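You operate a simulated robot arm through the tools that you are given. There is no shell and no other tool. Be economical: measure what you need, move in short steps, check, and stop when the job is done.

You run a simulated robot arm. Do the job below in one go: nothing can be reset, and whatever is moved stays where it is left.

## Task
Soap the yellow sponge and wipe the smear off the sink's rim.
Fine: one squirt; put the sponge back; knock nothing over. What is to be rubbed or washed off counts as gone when no trace of it is left.
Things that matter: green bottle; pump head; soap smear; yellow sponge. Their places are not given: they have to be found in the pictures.

The check looks at the end state, three seconds after you hand in, the way a careful person would. Anything else that was tipped, shoved, dropped, spilled or broken makes it a failure.

## Robot
A 6-joint arm with a two-finger parallel gripper, fixed in place. Base frame: the origin is at the foot of the arm, x ahead of it, y to its left, z up; the work surface is at about z = 0.89. Readings come in m, degrees, newtons and seconds.
With the tool pointing down near the work surface it reaches from about 0.24 to 0.64 m from the base axis. Its first joint turns from -66.0 to 66.0 degrees. Payload 2.7 kg.
Tool frame: the origin (TCP) lies between the finger pads and is the grasp point; the fingertips stand 0.023 m ahead of it; z points along the fingers, y is the line along which they close. The gripper opens to 0.094 m. The fingers are 0.038 m wide and 0.01 m thick; the gripper's body (0.054 by 0.096 m) begins 0.039 m behind the TCP.
Orientation is that of the tool frame in the base frame, as a unit quaternion [w, x, y, z]. With the fingers straight down and closing along the base's y, the tool's x points along the base's -x, its y along +y and its z along -z.

## Interface
- The arm moves only by the tool step_arm. Its argument "rows" is a list of rows, each an object (a shift or turn left out is 0, a gripper value left out holds the last) with "dp": the shift along the tool's x, y, z in units of 300 mm (1.0 is 300 mm), a list of three; "dr": the turn, a rotation vector about the tool's x, y, z in units of 120 degrees (1.0 is 120 degrees), a list of three; "jaw": the gripper command, from -1 (shut) to 1 (fully open), values between in proportion. In form: [{"dp": [x, y, z], "dr": [rx, ry, rz], "jaw": jaw}, ...]. A call has 1 to 20 rows; each row is the pose to reach, as a shift and turn from the pose commanded when the call began, along the tool's axes at that moment. A call with a number of a shift or a turn outside -1 to 1 is refused whole. A row lasts 0.2 s, in which the tool goes at most 0.05 m and 8.6 degrees; a call with a longer step from one row to the next is refused whole, and so is a gripper value outside its range. A pose out of reach is approached as far as the arm can. The call stops where the force on the tool passes 70 N (or 10 N more than at its start, if that is more) or the arm is blocked; 0.2 s more then pass. Each finger travels about 0.045 m/s and halts on what it meets, pressing with about 33 N; the grip force reading is that of the motor and also rises with nothing between the fingers. The clock runs only during rows and for 0.2 s after the last one: add rows that repeat a pose to give the fingers time. The reply holds the time, the measured pose of the TCP, the force on the tool along the base axes, the opening and the grip force, in the units named above and with some noise, with the torque about the TCP (base axes, N m) and any sound that the robot's microphone picked up, and new pictures: "show" is both (left out), scene, wrist or none.
- Cameras (640 x 400 px; columns grow to the right, rows downward): "scene" is fixed at [0.0834, -0.4325, 1.4284]; the picture's right is [0.73, -0.68, 0.00], its down [-0.22, -0.24, -0.94] and it looks along [0.64, 0.69, -0.33] (base axes); focal length 317 px, centre (320, 200). "wrist" rides on the gripper at [0.086, 0.016, -0.074] in the tool frame; the picture's right is [-0.18, 0.98, 0.00], its down [-0.58, -0.11, -0.81] and it looks along [-0.79, -0.15, 0.59] (tool axes); focal length 243 px, centre (320, 200).
- point_at(camera, pixels): for up to 12 pixels [column, row] of the newest picture of that camera ("zoom" is the newest enlarged one), the place [x, y, z] in the base frame of the surface seen there, good to about 0.002 m. The clock stands still meanwhile.
- zoom(camera, box): a new picture of the part [left, top, right, bottom] of that camera's present view, enlarged. The clock stands still meanwhile.
- hand_in(): hands the job in; it is judged then, once.

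Go step by step. Measure first, check grasps and placings, and put right what went wrong. The budget is 80 turns and 200 pictures, counting those below and the enlarged ones. Unless the task says otherwise, let go and move clear before handing in, and close with one line.

The tools are called after "Request:" as a command line: name --argument value ..., lists and objects as JSON in quotes. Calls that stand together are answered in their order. step_arm: Moves the arm, as the interface text tells. Its arguments: {"type":"object","properties":{"rows":{"type":"array","items":{"type":"object","properties":{"dp":{"type":"array","items":{"type":"number"}},"dr":{"type":"array","items":{"type":"number"}},"jaw":{"type":"number"}}}},"show":{"type":"string","enum":["both","scene","wrist","none"]}},"required":["rows"]} The other tools are called the same way: point_at (camera, pixels) gives the place of the surface under pixels of a picture; zoom (camera, box) takes an enlarged picture of a part of a camera's view; hand_in () hands the job in.

At the start:

```text
time_s: 0.0
eef_pos: [0.3373, 0.1197, 1.2964]
tool_rot: [0.0, 0.001, 1.0, 0.0]
ft_force: [-0.3, 0.0, 0.4]
ft_torque: [0.02, 0.0, -0.03]
finger_gap: 0.0938
grasp_force: 0.1
```

scene: 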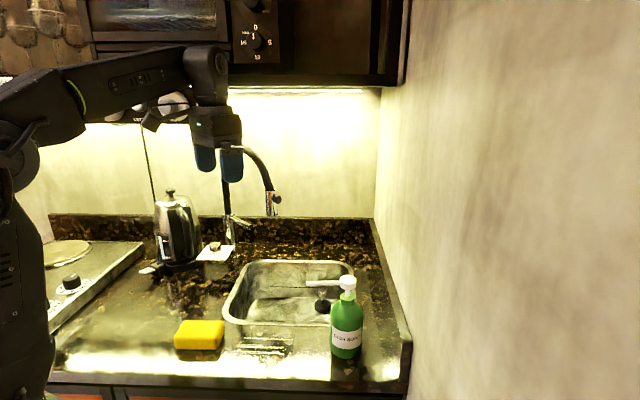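
wrist: 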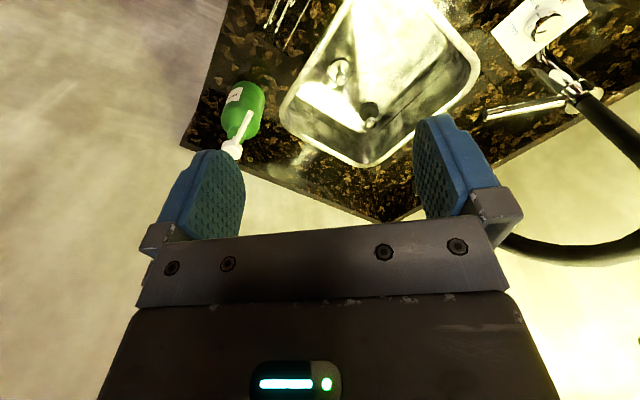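

The scene shows the sponge at about (199,334), the bottle at (346,320) with its pump at (347,284), and the sink. I'll enlarge the view to find the smear.

Request:
zoom --camera "scene" --box '[140, 240, 420, 400]'

Request:
zoom --camera "wrist" --box '[180, 0, 520, 220]'

Request:
point_at --camera "scene" --pixels '[[175, 348], [215, 350], [222, 322], [183, 321], [200, 330], [347, 279], [347, 293], [310, 283], [345, 330], [346, 357], [260, 348], [240, 300]]'

```text
2.29 times, centred on (280, 320) of scene
```

zoom: 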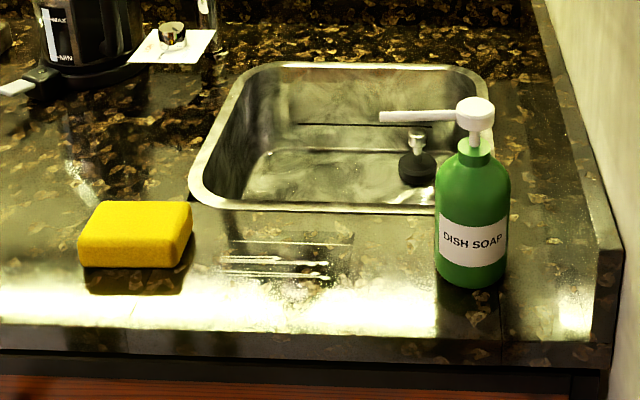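

```text
1.82 times, centred on (350, 110) of wrist
```

zoom: 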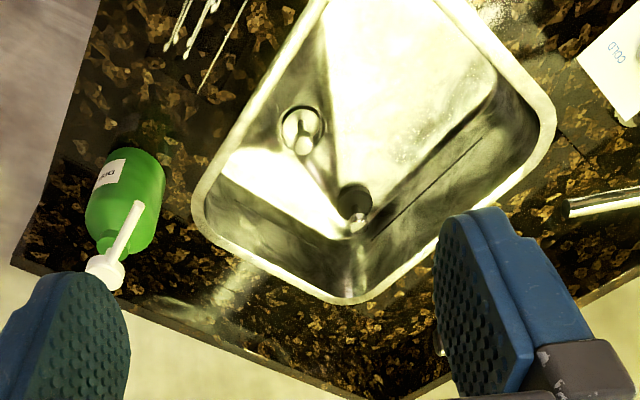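

```text
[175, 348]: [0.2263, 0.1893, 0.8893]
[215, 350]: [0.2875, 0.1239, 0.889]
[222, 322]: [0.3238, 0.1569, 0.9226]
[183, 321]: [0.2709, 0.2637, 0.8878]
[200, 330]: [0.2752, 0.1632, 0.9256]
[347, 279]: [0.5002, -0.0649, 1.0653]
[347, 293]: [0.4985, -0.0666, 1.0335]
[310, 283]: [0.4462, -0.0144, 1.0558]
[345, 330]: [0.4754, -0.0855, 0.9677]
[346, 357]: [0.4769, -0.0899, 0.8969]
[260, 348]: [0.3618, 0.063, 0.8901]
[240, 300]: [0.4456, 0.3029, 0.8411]
```

The sponge is at about (0.275,0.165) with its top at 0.925, and the bottle at about (0.49,-0.08). The smear is still unclear, so I'll enlarge the rim more.

Request:
zoom --camera "scene" --box '[210, 255, 370, 355]'

Request:
zoom --camera "scene" --box '[220, 315, 300, 365]'

Request:
zoom --camera "wrist" --box '[240, 80, 440, 200]'

Request:
zoom --camera "wrist" --box '[240, 0, 400, 100]'

```text
4.00 times, centred on (290, 305) of scene
```

zoom: 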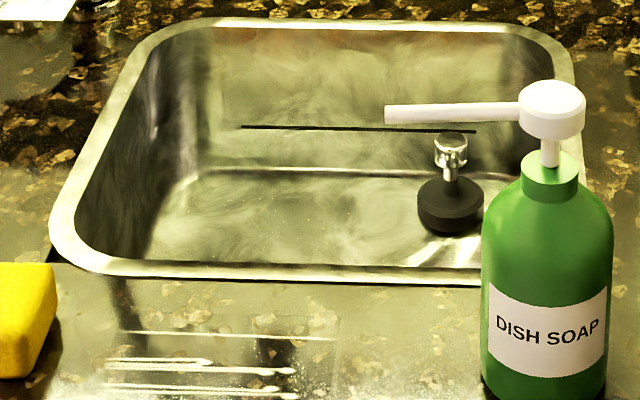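

```text
8.00 times, centred on (260, 340) of scene
```

zoom: 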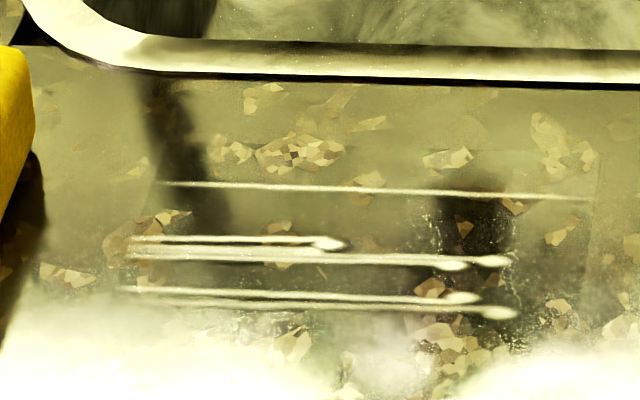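

```text
3.20 times, centred on (340, 140) of wrist
```

zoom: 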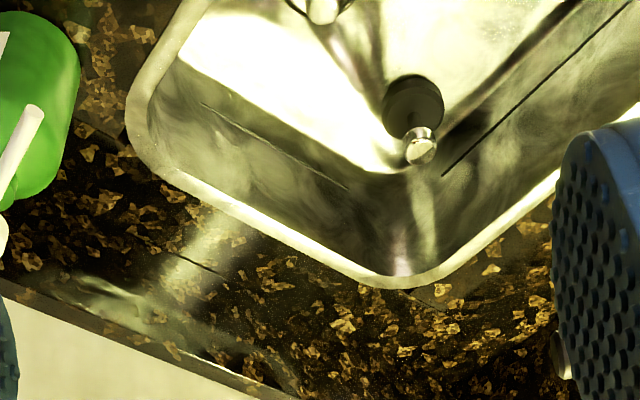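

```text
4.00 times, centred on (320, 50) of wrist
```

zoom: 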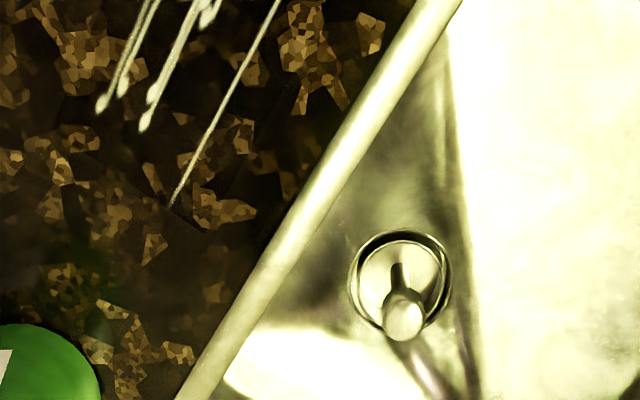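

No trace is visible yet. I'll tilt the wrist camera down over the sink to view the whole rim.

Request:
step_arm --rows '[{"dr": [0, 0.06, 0]}, {"dr": [0, 0.12, 0]}, {"dr": [0, 0.18, 0]}, {"dr": [0, 0.24, 0]}, {"dr": [0, 0.3, 0]}, {"dr": [0, 0.3, 0]}]'

```text
time_s: 1.4
eef_pos: [0.3024, 0.1231, 1.1895]
tool_rot: [-0.309, 0.0, 0.951, 0.001]
ft_force: [-0.2, 0.5, -0.8]
ft_torque: [0.01, 0.01, 0.01]
finger_gap: 0.094
grasp_force: 0.0
out of reach, approached as far as the arm can: row 2, 3, 4, 5, 6
```

scene: 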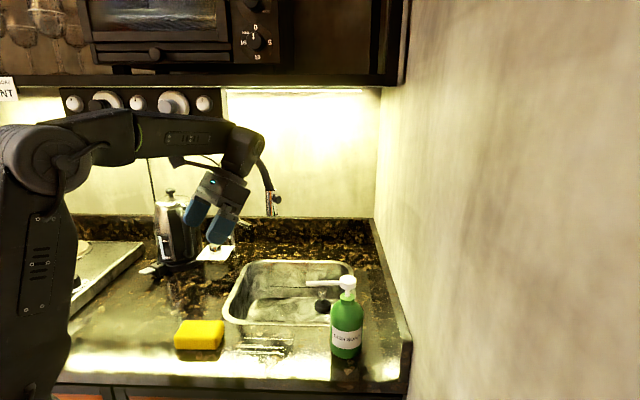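
wrist: 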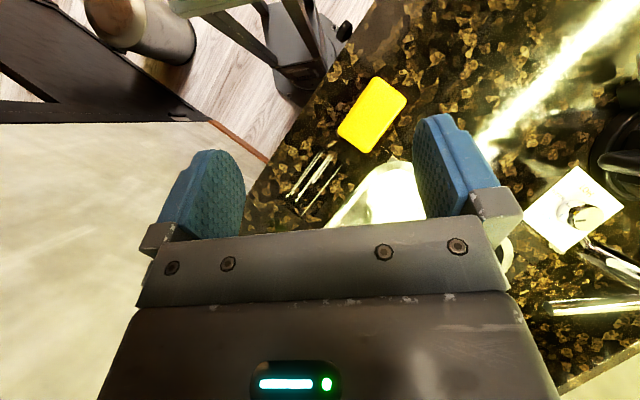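

The near rim was just outside the first view and is now past it. I'll tilt back partway.

Request:
step_arm --rows '[{"dr": [0, -0.06, 0]}, {"dr": [0, -0.12, 0]}, {"dr": [0, -0.18, 0]}, {"dr": [0, -0.18, 0]}]' --show "wrist"

Request:
point_at --camera "scene" --pixels '[[226, 318], [260, 323], [325, 325], [353, 270], [340, 262], [265, 262], [245, 280], [235, 300]]'

```text
time_s: 2.4
eef_pos: [0.3021, 0.1237, 1.1905]
tool_rot: [-0.125, 0.0, 0.992, 0.0]
ft_force: [-0.4, 0.4, -0.3]
ft_torque: [0.01, 0.0, 0.01]
finger_gap: 0.0939
grasp_force: 0.0
```

wrist: 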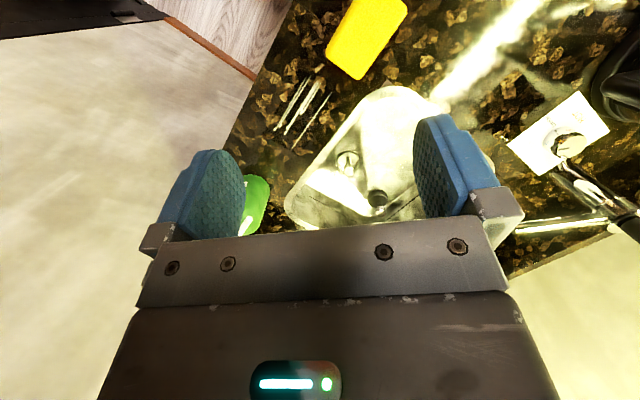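

```text
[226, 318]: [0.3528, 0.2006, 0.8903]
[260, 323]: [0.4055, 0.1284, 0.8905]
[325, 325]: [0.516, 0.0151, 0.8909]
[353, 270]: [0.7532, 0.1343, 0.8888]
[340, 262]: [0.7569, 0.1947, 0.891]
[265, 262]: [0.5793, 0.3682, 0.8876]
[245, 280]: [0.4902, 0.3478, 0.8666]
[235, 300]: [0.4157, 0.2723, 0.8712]
```

The sink is now fully in the wrist view. I'll enlarge it to search the rim.

Request:
zoom --camera "wrist" --box '[260, 70, 500, 220]'

Request:
zoom --camera "wrist" --box '[340, 70, 460, 145]'

Request:
zoom --camera "scene" --box '[215, 255, 295, 335]'

Request:
zoom --camera "scene" --box '[300, 255, 380, 335]'

```text
2.67 times, centred on (380, 145) of wrist
```

zoom: 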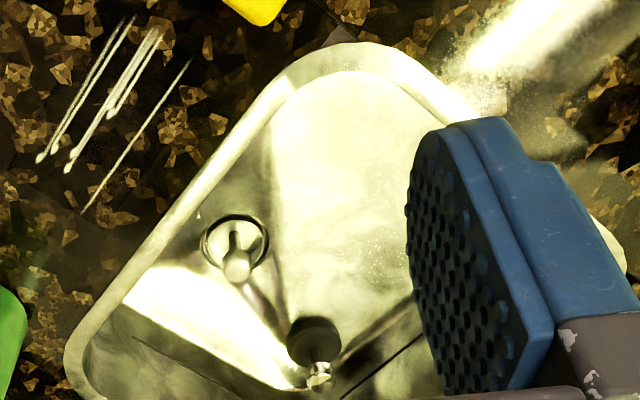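

```text
5.33 times, centred on (400, 108) of wrist
```

zoom: 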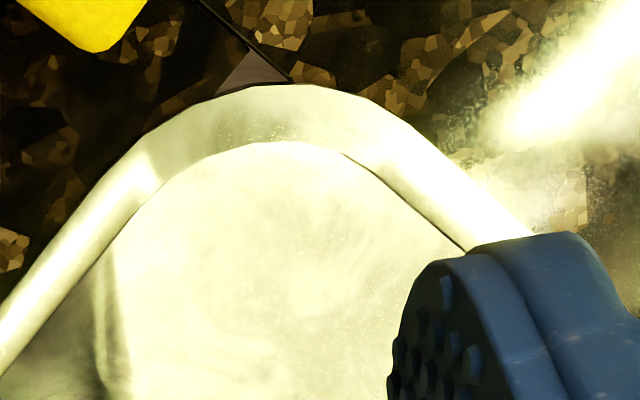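

```text
5.00 times, centred on (255, 295) of scene
```

zoom: 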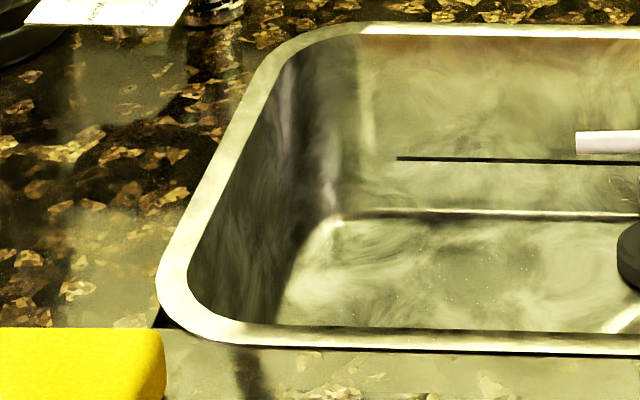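

```text
5.00 times, centred on (340, 295) of scene
```

zoom: 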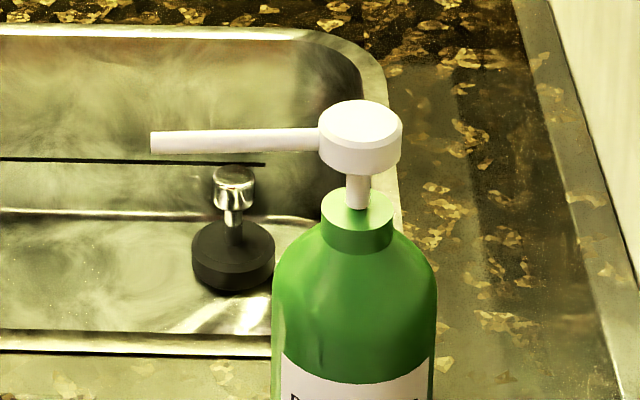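

The rim looks clean so far, apart from a speckled patch near the corner. I'll bring the wrist camera 0.15 m lower to inspect it.

Request:
step_arm --rows '[{"dp": [-0.031, 0, 0.121]}, {"dp": [-0.062, 0, 0.242]}, {"dp": [-0.093, 0, 0.363]}, {"dp": [-0.124, 0, 0.484]}, {"dp": [-0.124, 0, 0.484]}]' --show "wrist"

Request:
zoom --camera "wrist" --box '[220, 0, 460, 150]'

Request:
zoom --camera "wrist" --box '[220, 100, 460, 250]'

```text
time_s: 3.6
eef_pos: [0.3025, 0.1241, 1.0412]
tool_rot: [-0.126, 0.001, 0.992, 0.0]
ft_force: [0.8, -0.8, 0.5]
ft_torque: [-0.02, 0.01, -0.03]
finger_gap: 0.0941
grasp_force: 0.0
```

wrist: 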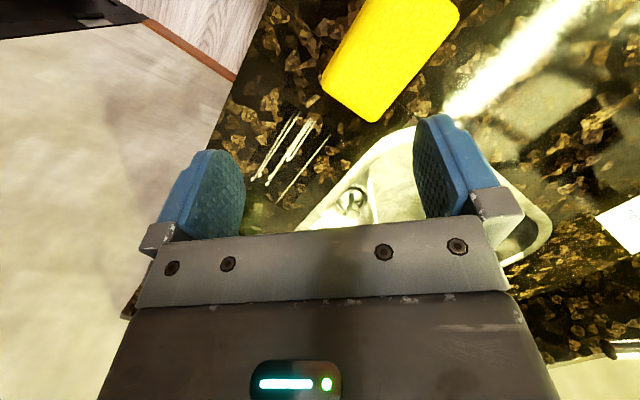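

```text
2.67 times, centred on (340, 75) of wrist
```

zoom: 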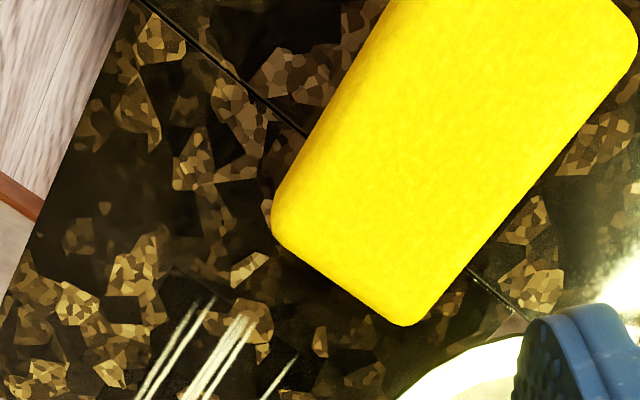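

```text
2.67 times, centred on (340, 175) of wrist
```

zoom: 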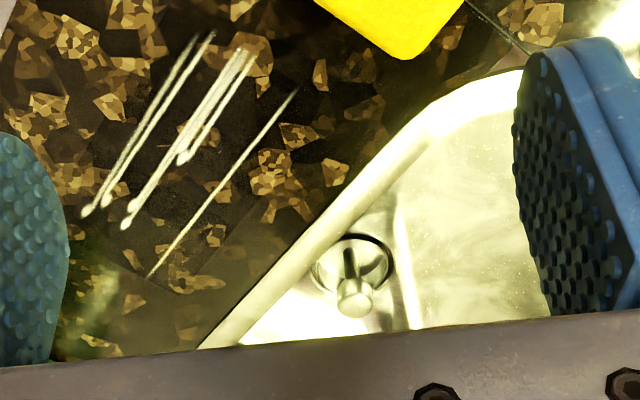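

The gripper hides the lower half, so I need the camera farther forward and higher, with the sink in the upper half of the picture.

Request:
step_arm --rows '[{"dp": [-0.07, 0, -0.13]}, {"dp": [-0.14, 0, -0.26]}, {"dp": [-0.21, 0, -0.39]}, {"dp": [-0.28, 0, -0.52]}, {"dp": [-0.28, 0, -0.52]}]' --show "wrist"

Request:
zoom --camera "wrist" --box '[180, 0, 500, 200]'

```text
time_s: 4.8
eef_pos: [0.4205, 0.1264, 1.1719]
tool_rot: [-0.125, 0.0, 0.992, 0.0]
ft_force: [-0.5, 0.2, 0.4]
ft_torque: [0.01, -0.01, -0.01]
finger_gap: 0.0939
grasp_force: 0.1
```

wrist: 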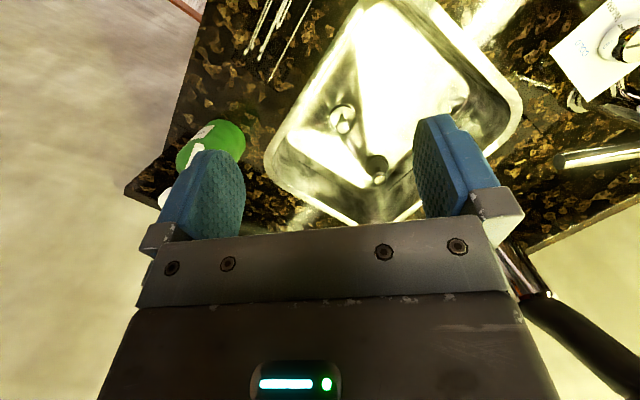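

```text
2.00 times, centred on (340, 100) of wrist
```

zoom: 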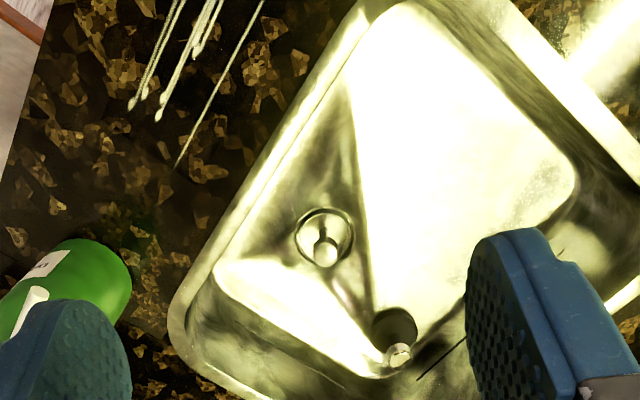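

I'll zoom on each rim section from this view.

Request:
zoom --camera "wrist" --box '[320, 0, 400, 50]'

Request:
zoom --camera "wrist" --box '[260, 50, 356, 110]'

Request:
zoom --camera "wrist" --box '[255, 110, 351, 170]'

Request:
zoom --camera "wrist" --box '[300, 160, 428, 240]'

Request:
zoom --camera "wrist" --box '[410, 0, 538, 80]'

Request:
zoom --camera "wrist" --box '[440, 70, 536, 150]'

```text
8.00 times, centred on (360, 25) of wrist
```

zoom: 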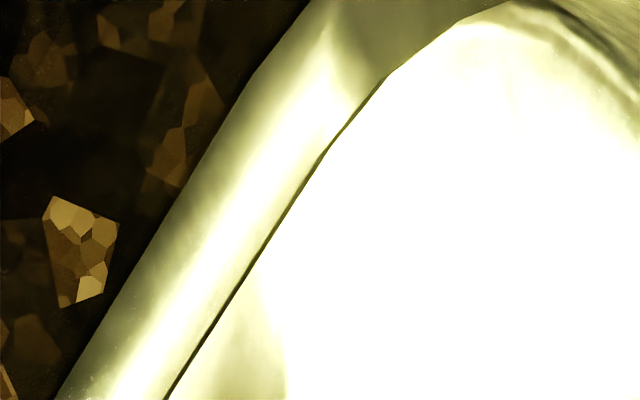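

```text
6.67 times, centred on (308, 80) of wrist
```

zoom: 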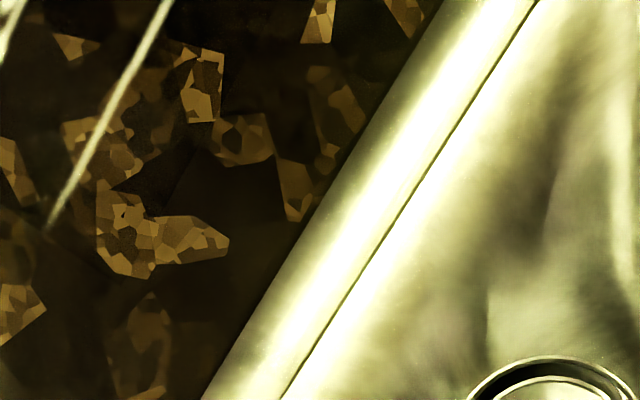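

```text
6.67 times, centred on (303, 140) of wrist
```

zoom: 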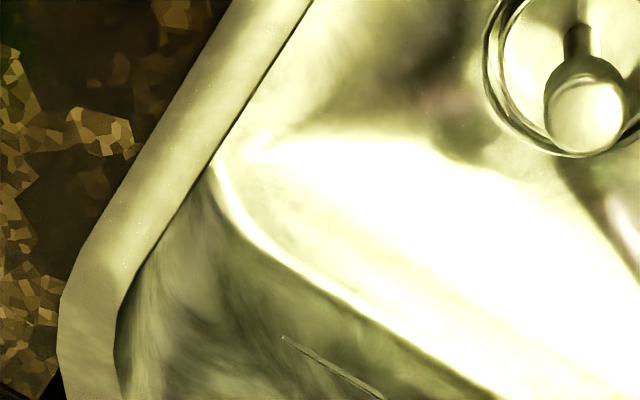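

```text
5.00 times, centred on (364, 200) of wrist
```

zoom: 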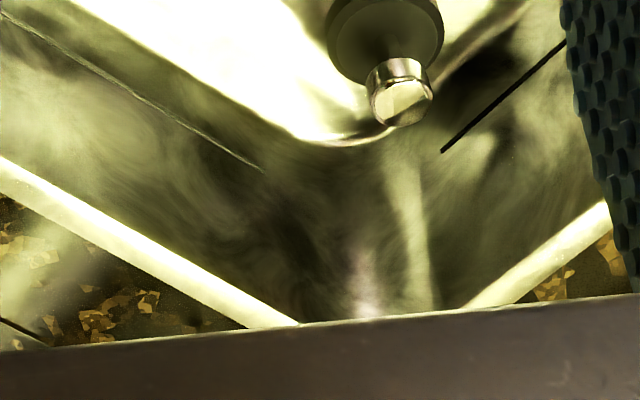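

```text
5.00 times, centred on (474, 40) of wrist
```

zoom: 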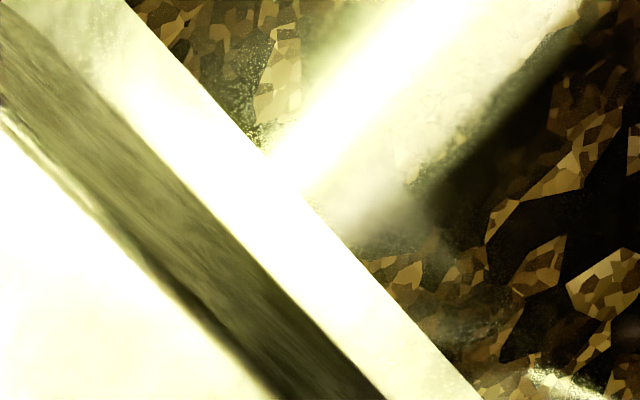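

```text
5.00 times, centred on (488, 110) of wrist
```

zoom: 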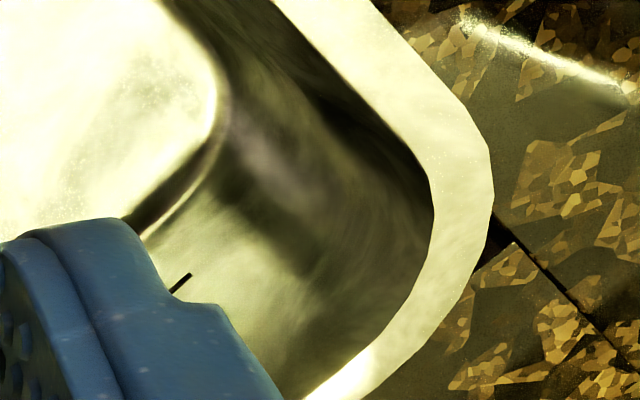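

No clear smear is visible because of glare from the back light. I'll swing the camera to the left side, looking toward -y, away from the lights.

Request:
step_arm --rows '[{"dp": [0, 0.056, 0], "dr": [-0.0155, 0, 0.0605]}, {"dp": [0, 0.112, 0], "dr": [-0.031, 0, 0.121]}, {"dp": [0, 0.168, 0], "dr": [-0.0465, 0, 0.1815]}, {"dp": [0, 0.224, 0], "dr": [-0.062, 0, 0.242]}, {"dp": [0, 0.28, 0], "dr": [-0.0775, 0, 0.3025]}, {"dp": [0, 0.336, 0], "dr": [-0.093, 0, 0.363]}, {"dp": [0, 0.392, 0], "dr": [-0.1085, 0, 0.4235]}, {"dp": [0, 0.448, 0], "dr": [-0.124, 0, 0.484]}, {"dp": [0, 0.504, 0], "dr": [-0.1395, 0, 0.5445]}, {"dp": [0, 0.56, 0], "dr": [-0.155, 0, 0.605]}, {"dp": [0, 0.616, 0], "dr": [-0.1705, 0, 0.6655]}, {"dp": [0, 0.667, 0], "dr": [-0.186, 0, 0.726]}, {"dp": [0, 0.667, 0], "dr": [-0.186, 0, 0.726]}]'

```text
time_s: 7.8
eef_pos: [0.4568, 0.2776, 1.1721]
tool_rot: [-0.083, 0.74, 0.661, 0.094]
ft_force: [0.5, 0.1, 0.2]
ft_torque: [0.0, -0.03, -0.02]
finger_gap: 0.0939
grasp_force: 0.2
stopped in row 13: the arm was blocked; the commanded pose is now the measured one
```

scene: 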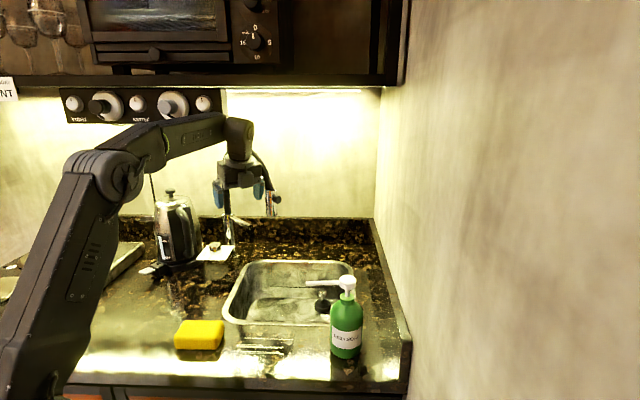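
wrist: 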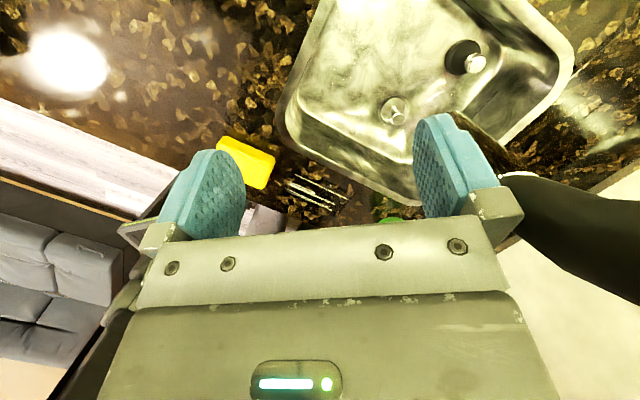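

The arm was blocked near the faucet hose, which still looks in place. The view is useful, so I'll zoom on the rim.

Request:
zoom --camera "wrist" --box '[260, 0, 420, 100]'

Request:
zoom --camera "wrist" --box '[270, 90, 430, 190]'

Request:
zoom --camera "wrist" --box '[430, 0, 590, 150]'

Request:
zoom --camera "scene" --box '[190, 90, 310, 270]'

```text
4.00 times, centred on (340, 50) of wrist
```

zoom: 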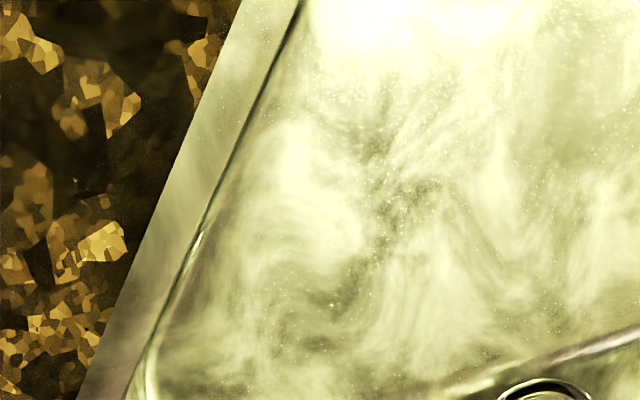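

```text
4.00 times, centred on (350, 140) of wrist
```

zoom: 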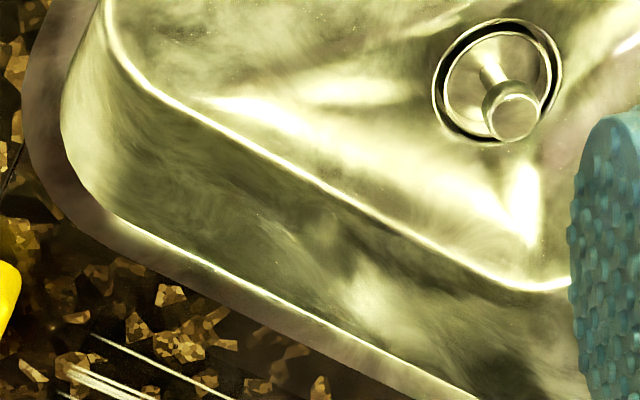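

```text
2.67 times, centred on (510, 75) of wrist
```

zoom: 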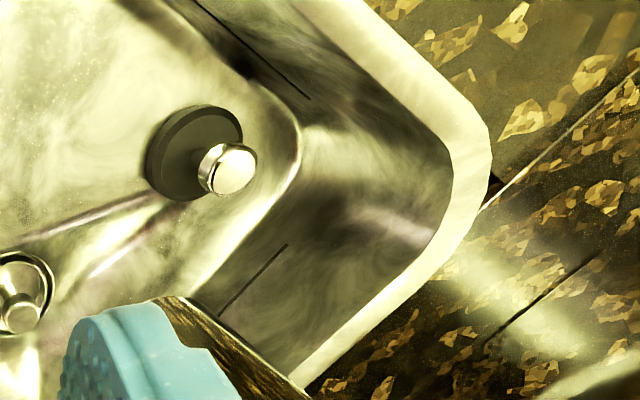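

```text
2.22 times, centred on (250, 180) of scene
```

zoom: 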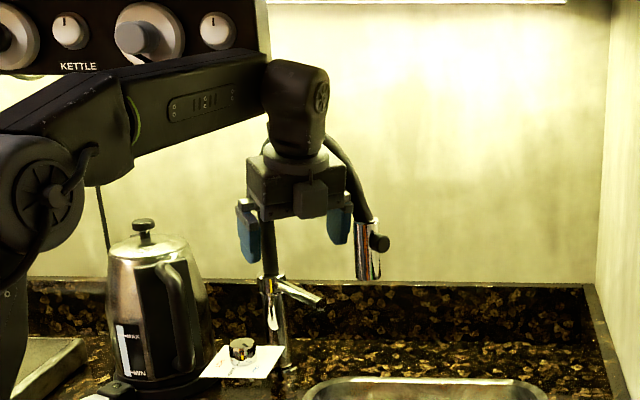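

The near rim is clean. The right rim behind the bottle is still unseen, so I'll back away from the faucet and look along that diagonal.

Request:
step_arm --rows '[{"dp": [-0.096, -0.01, -0.025]}, {"dp": [-0.193, -0.02, -0.05], "dr": [0.0155, 0, -0.0605]}, {"dp": [-0.193, -0.02, -0.05], "dr": [0.031, 0, -0.121]}, {"dp": [-0.193, -0.02, -0.05], "dr": [0.0465, 0, -0.1815]}, {"dp": [-0.193, -0.02, -0.05], "dr": [0.062, 0, -0.242]}, {"dp": [-0.193, -0.02, -0.05], "dr": [0.0775, 0, -0.3025]}, {"dp": [-0.193, -0.02, -0.05], "dr": [0.083, 0, -0.323]}, {"dp": [-0.193, -0.02, -0.05], "dr": [0.083, 0, -0.323]}]'

Request:
zoom --camera "wrist" --box '[220, 0, 460, 150]'

Request:
zoom --camera "wrist" --box '[240, 120, 420, 230]'

```text
time_s: 9.6
eef_pos: [0.4418, 0.2226, 1.1724]
tool_rot: [-0.11, 0.465, 0.877, 0.059]
ft_force: [-0.7, -0.3, -0.3]
ft_torque: [0.01, -0.02, 0.0]
finger_gap: 0.0941
grasp_force: 0.0
```

scene: 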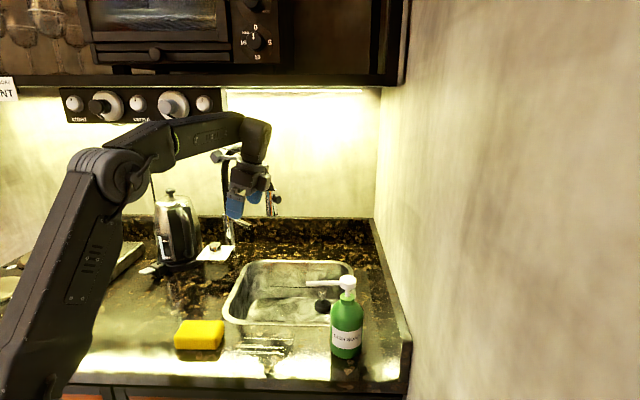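
wrist: 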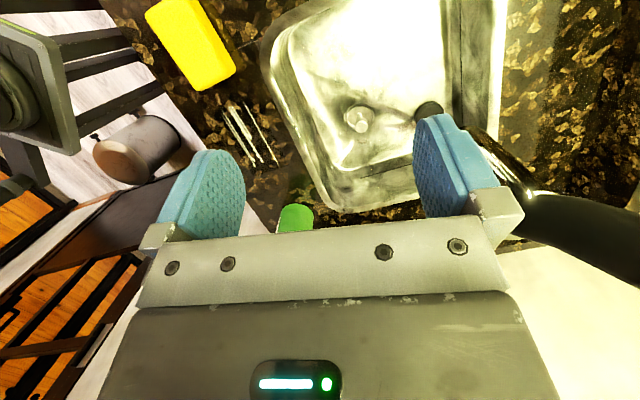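

```text
2.67 times, centred on (340, 75) of wrist
```

zoom: 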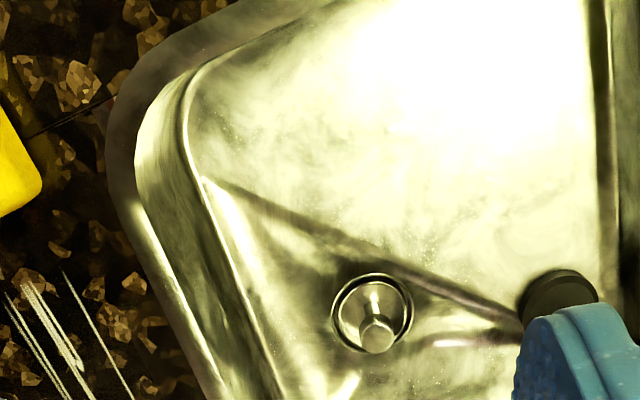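

```text
3.56 times, centred on (330, 175) of wrist
```

zoom: 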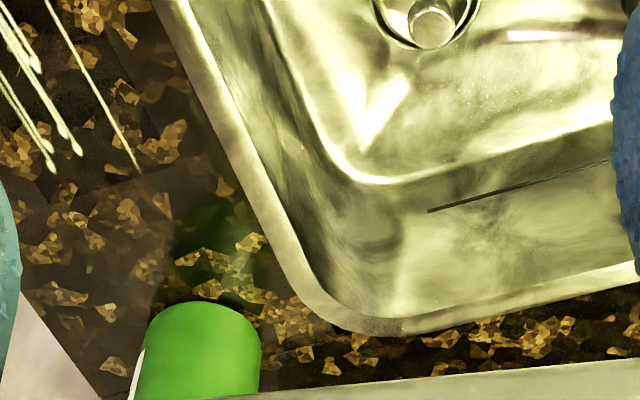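

The near-right corner is clean. I'll recheck the scene view of the near and left rim, now that the arm has moved, against the earlier picture.

Request:
zoom --camera "scene" --box '[215, 290, 295, 340]'

Request:
zoom --camera "scene" --box '[280, 290, 360, 340]'

Request:
zoom --camera "scene" --box '[225, 250, 305, 300]'

Request:
zoom --camera "scene" --box '[290, 250, 370, 300]'

Request:
zoom --camera "wrist" --box '[440, 0, 536, 60]'

Request:
zoom --camera "wrist" --box '[255, 0, 351, 60]'

```text
8.00 times, centred on (255, 315) of scene
```

zoom: 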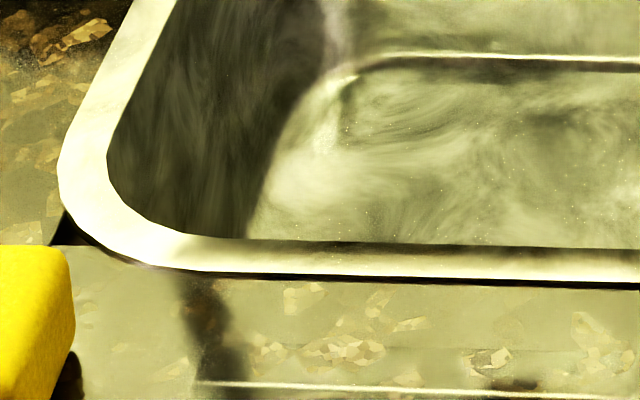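

```text
8.00 times, centred on (320, 315) of scene
```

zoom: 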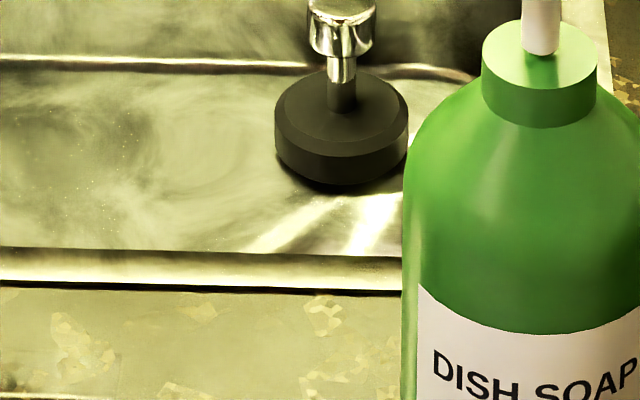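

```text
8.00 times, centred on (265, 275) of scene
```

zoom: 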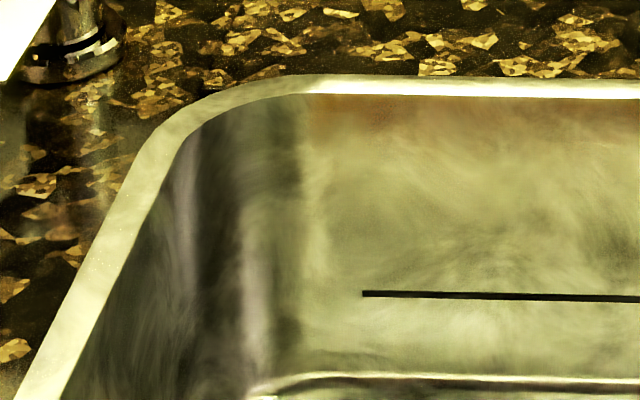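

```text
8.00 times, centred on (330, 275) of scene
```

zoom: 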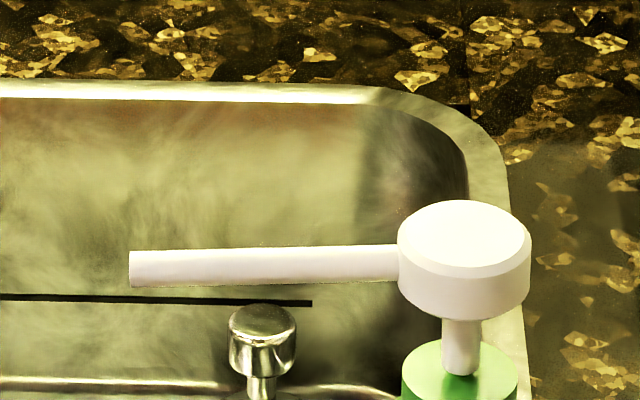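

```text
6.67 times, centred on (488, 30) of wrist
```

zoom: 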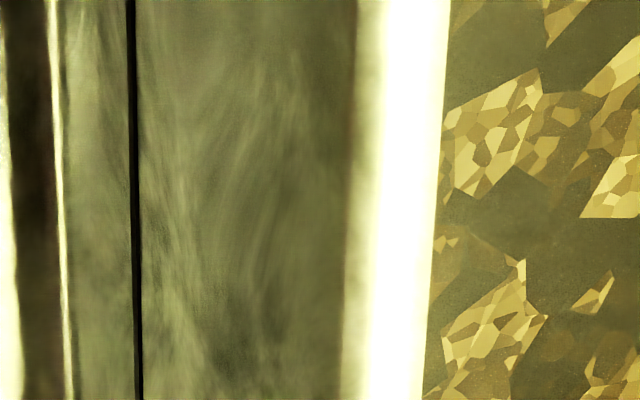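

```text
6.67 times, centred on (303, 30) of wrist
```

zoom: 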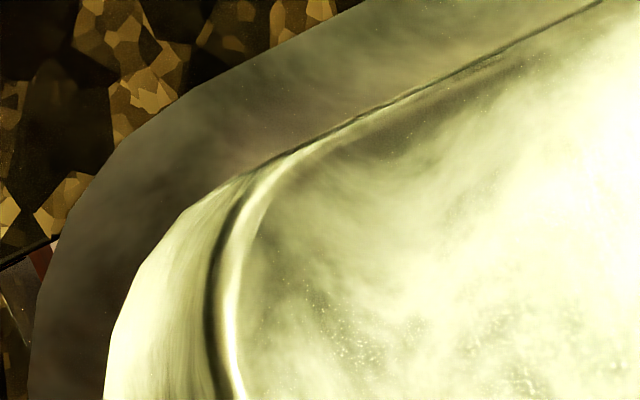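

Nothing shows on the visible rim. I'll move over to look directly at the right rim, which the bottle and fingers have hidden so far.

Request:
step_arm --rows '[{"dp": [-0.056, -0.036, -0.027], "dr": [0.0144, 0, -0.0563]}, {"dp": [-0.112, -0.072, -0.054], "dr": [0.0288, 0, -0.1125]}, {"dp": [-0.168, -0.109, -0.081], "dr": [0.0431, 0, -0.1688]}, {"dp": [-0.224, -0.145, -0.108], "dr": [0.0575, 0, -0.225]}, {"dp": [-0.279, -0.181, -0.136], "dr": [0.0719, 0, -0.2813]}, {"dp": [-0.335, -0.217, -0.163], "dr": [0.0863, 0, -0.3375]}, {"dp": [-0.391, -0.254, -0.19], "dr": [0.1006, 0, -0.3938]}, {"dp": [-0.447, -0.29, -0.217], "dr": [0.115, 0, -0.45]}, {"dp": [-0.447, -0.29, -0.217], "dr": [0.115, 0, -0.45]}]'

Request:
zoom --camera "wrist" --box '[220, 50, 480, 220]'

```text
time_s: 11.6
eef_pos: [0.4527, 0.0512, 1.2016]
tool_rot: [-0.125, 0.002, 0.992, 0.001]
ft_force: [0.2, -0.2, 0.7]
ft_torque: [-0.02, 0.0, 0.0]
finger_gap: 0.0941
grasp_force: 0.0
```

scene: 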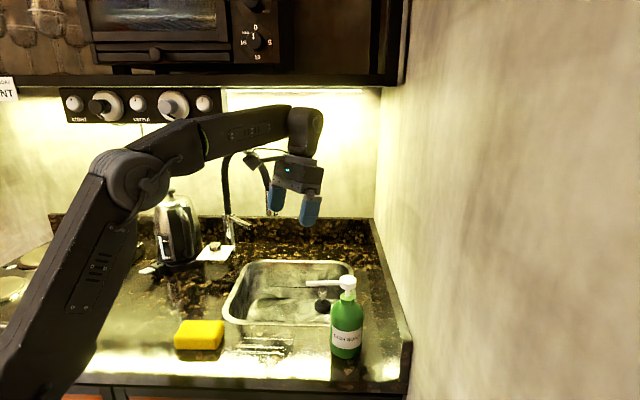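
wrist: 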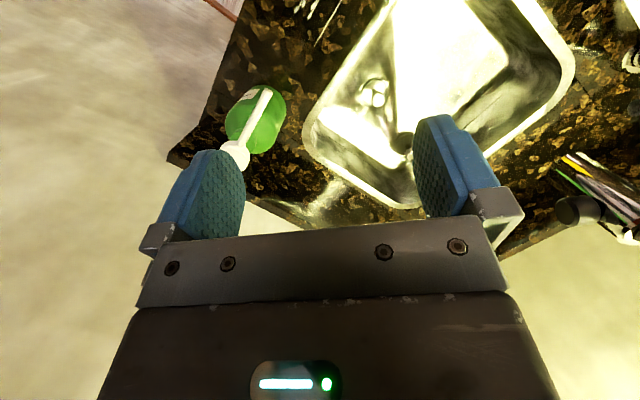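

```text
2.35 times, centred on (350, 135) of wrist
```

zoom: 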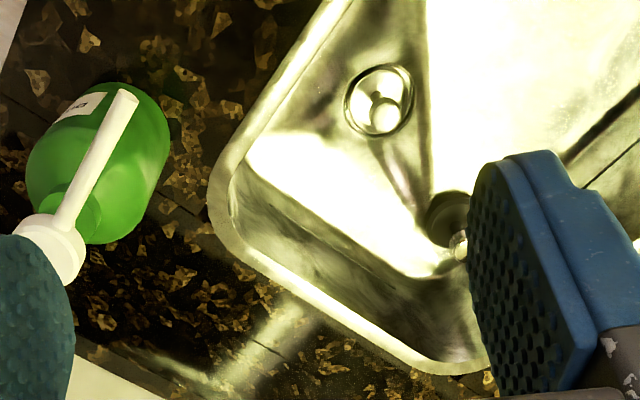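

I'll zoom on the right rim and the whitish patch beside it.

Request:
zoom --camera "wrist" --box '[300, 140, 428, 220]'

Request:
zoom --camera "wrist" --box '[295, 90, 391, 150]'

Request:
zoom --camera "wrist" --box '[480, 0, 608, 80]'

Request:
point_at --camera "wrist" --pixels '[[335, 178], [325, 195], [350, 185], [325, 155], [310, 130], [330, 95], [400, 203]]'

```text
5.00 times, centred on (364, 180) of wrist
```

zoom: 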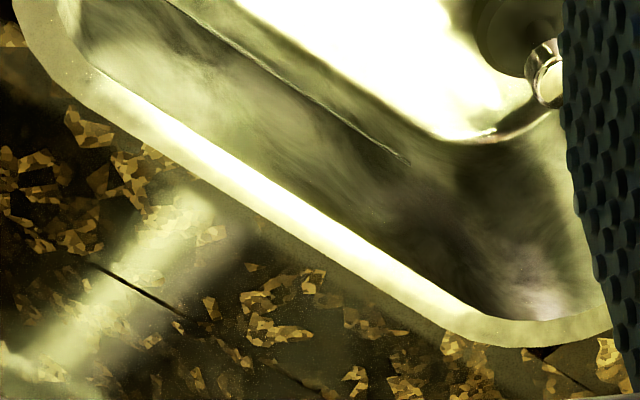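

```text
6.67 times, centred on (343, 120) of wrist
```

zoom: 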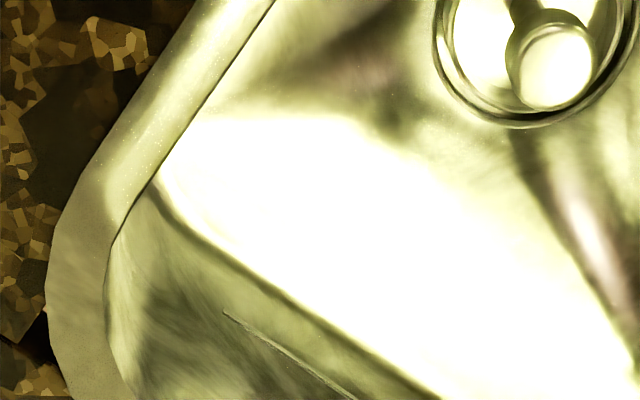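

```text
5.00 times, centred on (544, 40) of wrist
```

zoom: 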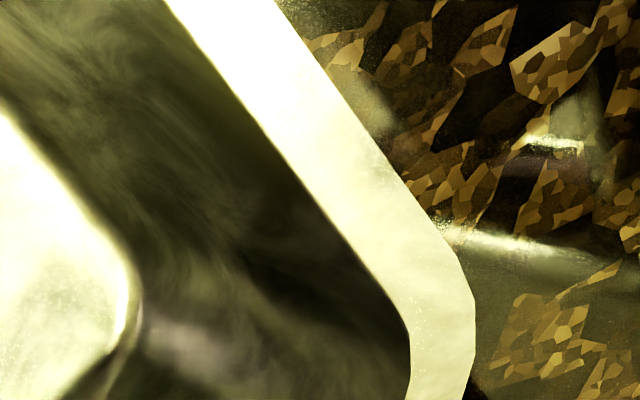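

```text
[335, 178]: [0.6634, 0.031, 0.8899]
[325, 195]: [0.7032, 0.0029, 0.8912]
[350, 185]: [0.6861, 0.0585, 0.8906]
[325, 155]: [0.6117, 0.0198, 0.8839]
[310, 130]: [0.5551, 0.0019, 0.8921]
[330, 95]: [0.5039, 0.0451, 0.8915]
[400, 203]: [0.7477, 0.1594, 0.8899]
```

On the near rim just left of the bottle, at about scene (326,322), there is a slight texture. I'll zoom tightly there and along the rest of the near rim.

Request:
zoom --camera "scene" --box '[302, 312, 342, 337]'

Request:
zoom --camera "wrist" --box '[290, 90, 338, 120]'

Request:
zoom --camera "wrist" --box '[330, 0, 410, 90]'

```text
16.00 times, centred on (322, 324) of scene
```

zoom: 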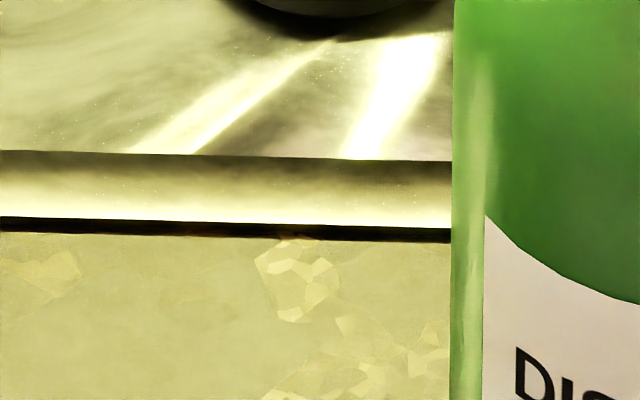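

```text
13.33 times, centred on (314, 105) of wrist
```

zoom: 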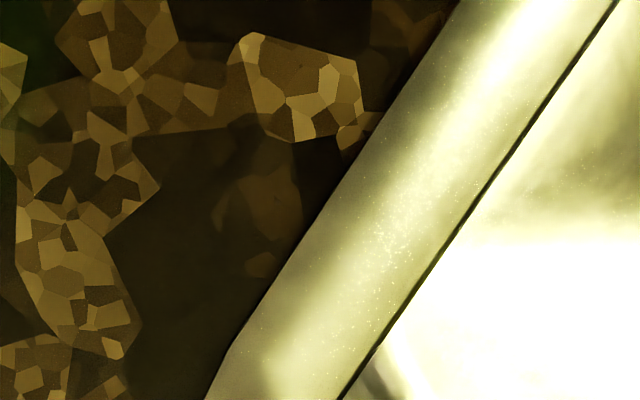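

```text
4.44 times, centred on (370, 45) of wrist
```

zoom: 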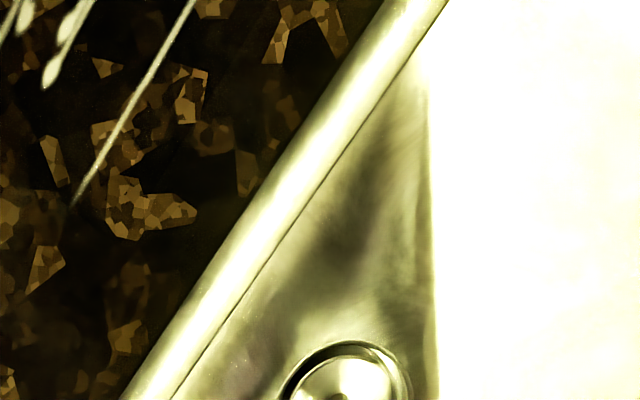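

The actual rim seems clean. The white streaks with blob ends on the ledge at scene (240–275,338–353) are the best smear candidate, so I'll look at them up close.

Request:
step_arm --rows '[{"dp": [0.053, 0.006, 0.128]}, {"dp": [0.106, 0.011, 0.257]}, {"dp": [0.16, 0.017, 0.385]}, {"dp": [0.213, 0.022, 0.513]}, {"dp": [0.266, 0.028, 0.642]}, {"dp": [0.319, 0.033, 0.77]}, {"dp": [0.319, 0.033, 0.77]}]' --show "wrist"

Request:
zoom --camera "wrist" --box '[220, 40, 460, 190]'

Request:
zoom --camera "scene" --box '[228, 325, 308, 375]'

```text
time_s: 13.2
eef_pos: [0.2999, 0.0629, 1.0012]
tool_rot: [-0.124, 0.001, 0.992, 0.001]
ft_force: [0.1, -0.2, 0.5]
ft_torque: [0.03, -0.03, 0.02]
finger_gap: 0.0942
grasp_force: 0.0
```

wrist: 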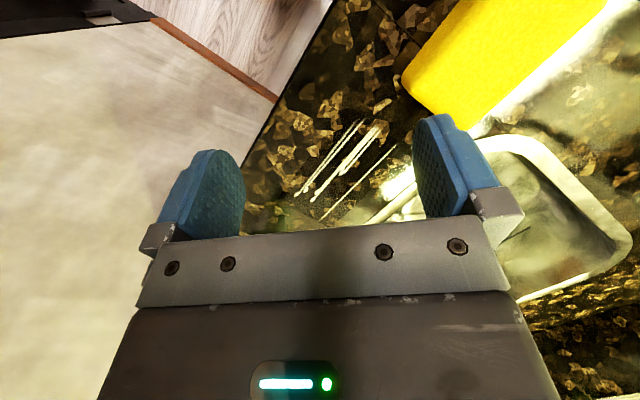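

```text
2.67 times, centred on (340, 115) of wrist
```

zoom: 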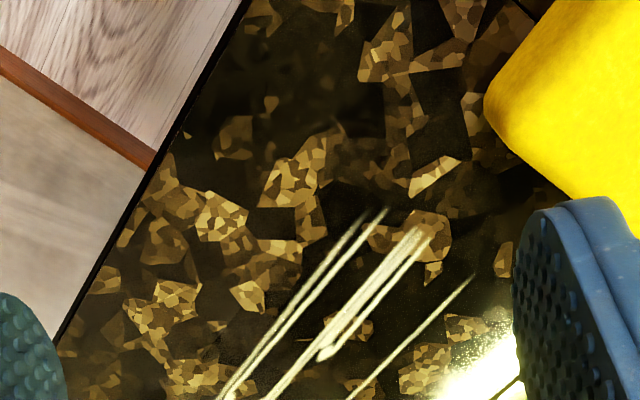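

```text
8.00 times, centred on (268, 350) of scene
```

zoom: 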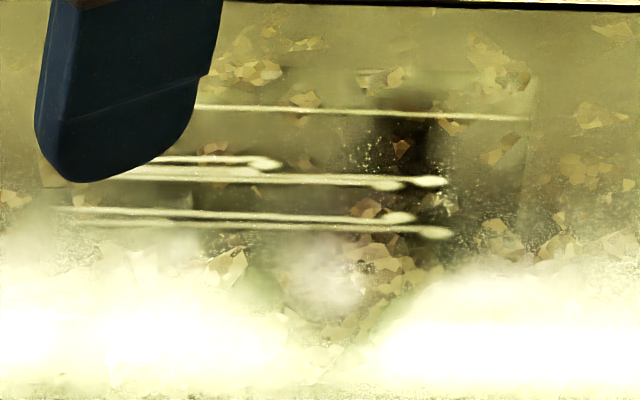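

These are brush-like streaks lying flat on the ledge of the sink, so this is the smear. Now I'll measure its ends and the sponge's outline.

Request:
point_at --camera "wrist" --pixels '[[356, 120], [364, 119], [378, 126], [381, 129], [397, 143], [298, 192], [312, 200], [321, 217], [460, 50], [412, 75], [445, 115]]'

Request:
point_at --camera "scene" --pixels '[[253, 338], [294, 340], [284, 348], [284, 354], [234, 351], [244, 345], [177, 341], [177, 328], [186, 320], [224, 321], [222, 335], [214, 348]]'

Request:
zoom --camera "scene" --box '[160, 305, 240, 365]'

```text
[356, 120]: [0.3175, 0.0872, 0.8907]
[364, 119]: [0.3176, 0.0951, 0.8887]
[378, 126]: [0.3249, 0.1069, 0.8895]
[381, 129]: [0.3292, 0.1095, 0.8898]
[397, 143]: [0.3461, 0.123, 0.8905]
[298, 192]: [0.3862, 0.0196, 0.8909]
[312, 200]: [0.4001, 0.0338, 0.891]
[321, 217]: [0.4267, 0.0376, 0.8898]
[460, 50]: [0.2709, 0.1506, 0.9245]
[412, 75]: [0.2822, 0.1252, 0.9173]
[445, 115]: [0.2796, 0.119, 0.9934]
```

```text
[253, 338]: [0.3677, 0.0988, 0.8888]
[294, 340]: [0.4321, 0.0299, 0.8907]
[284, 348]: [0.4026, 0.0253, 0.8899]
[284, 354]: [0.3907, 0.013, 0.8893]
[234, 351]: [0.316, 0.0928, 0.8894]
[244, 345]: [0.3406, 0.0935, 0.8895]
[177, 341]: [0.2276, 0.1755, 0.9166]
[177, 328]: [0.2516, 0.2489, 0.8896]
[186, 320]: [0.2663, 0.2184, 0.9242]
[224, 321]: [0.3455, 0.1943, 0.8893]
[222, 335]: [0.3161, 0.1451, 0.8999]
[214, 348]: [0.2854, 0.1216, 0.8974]
```

```text
6.67 times, centred on (200, 335) of scene
```

zoom: 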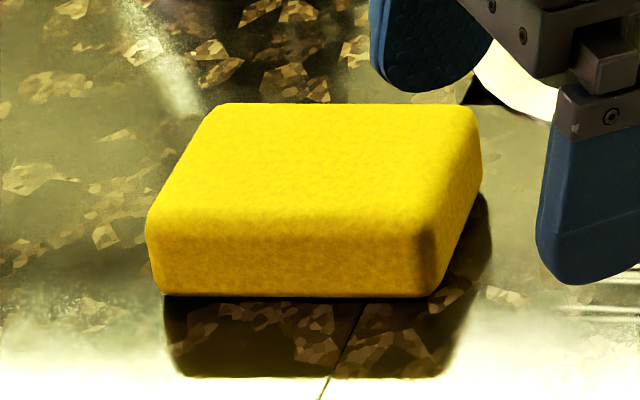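

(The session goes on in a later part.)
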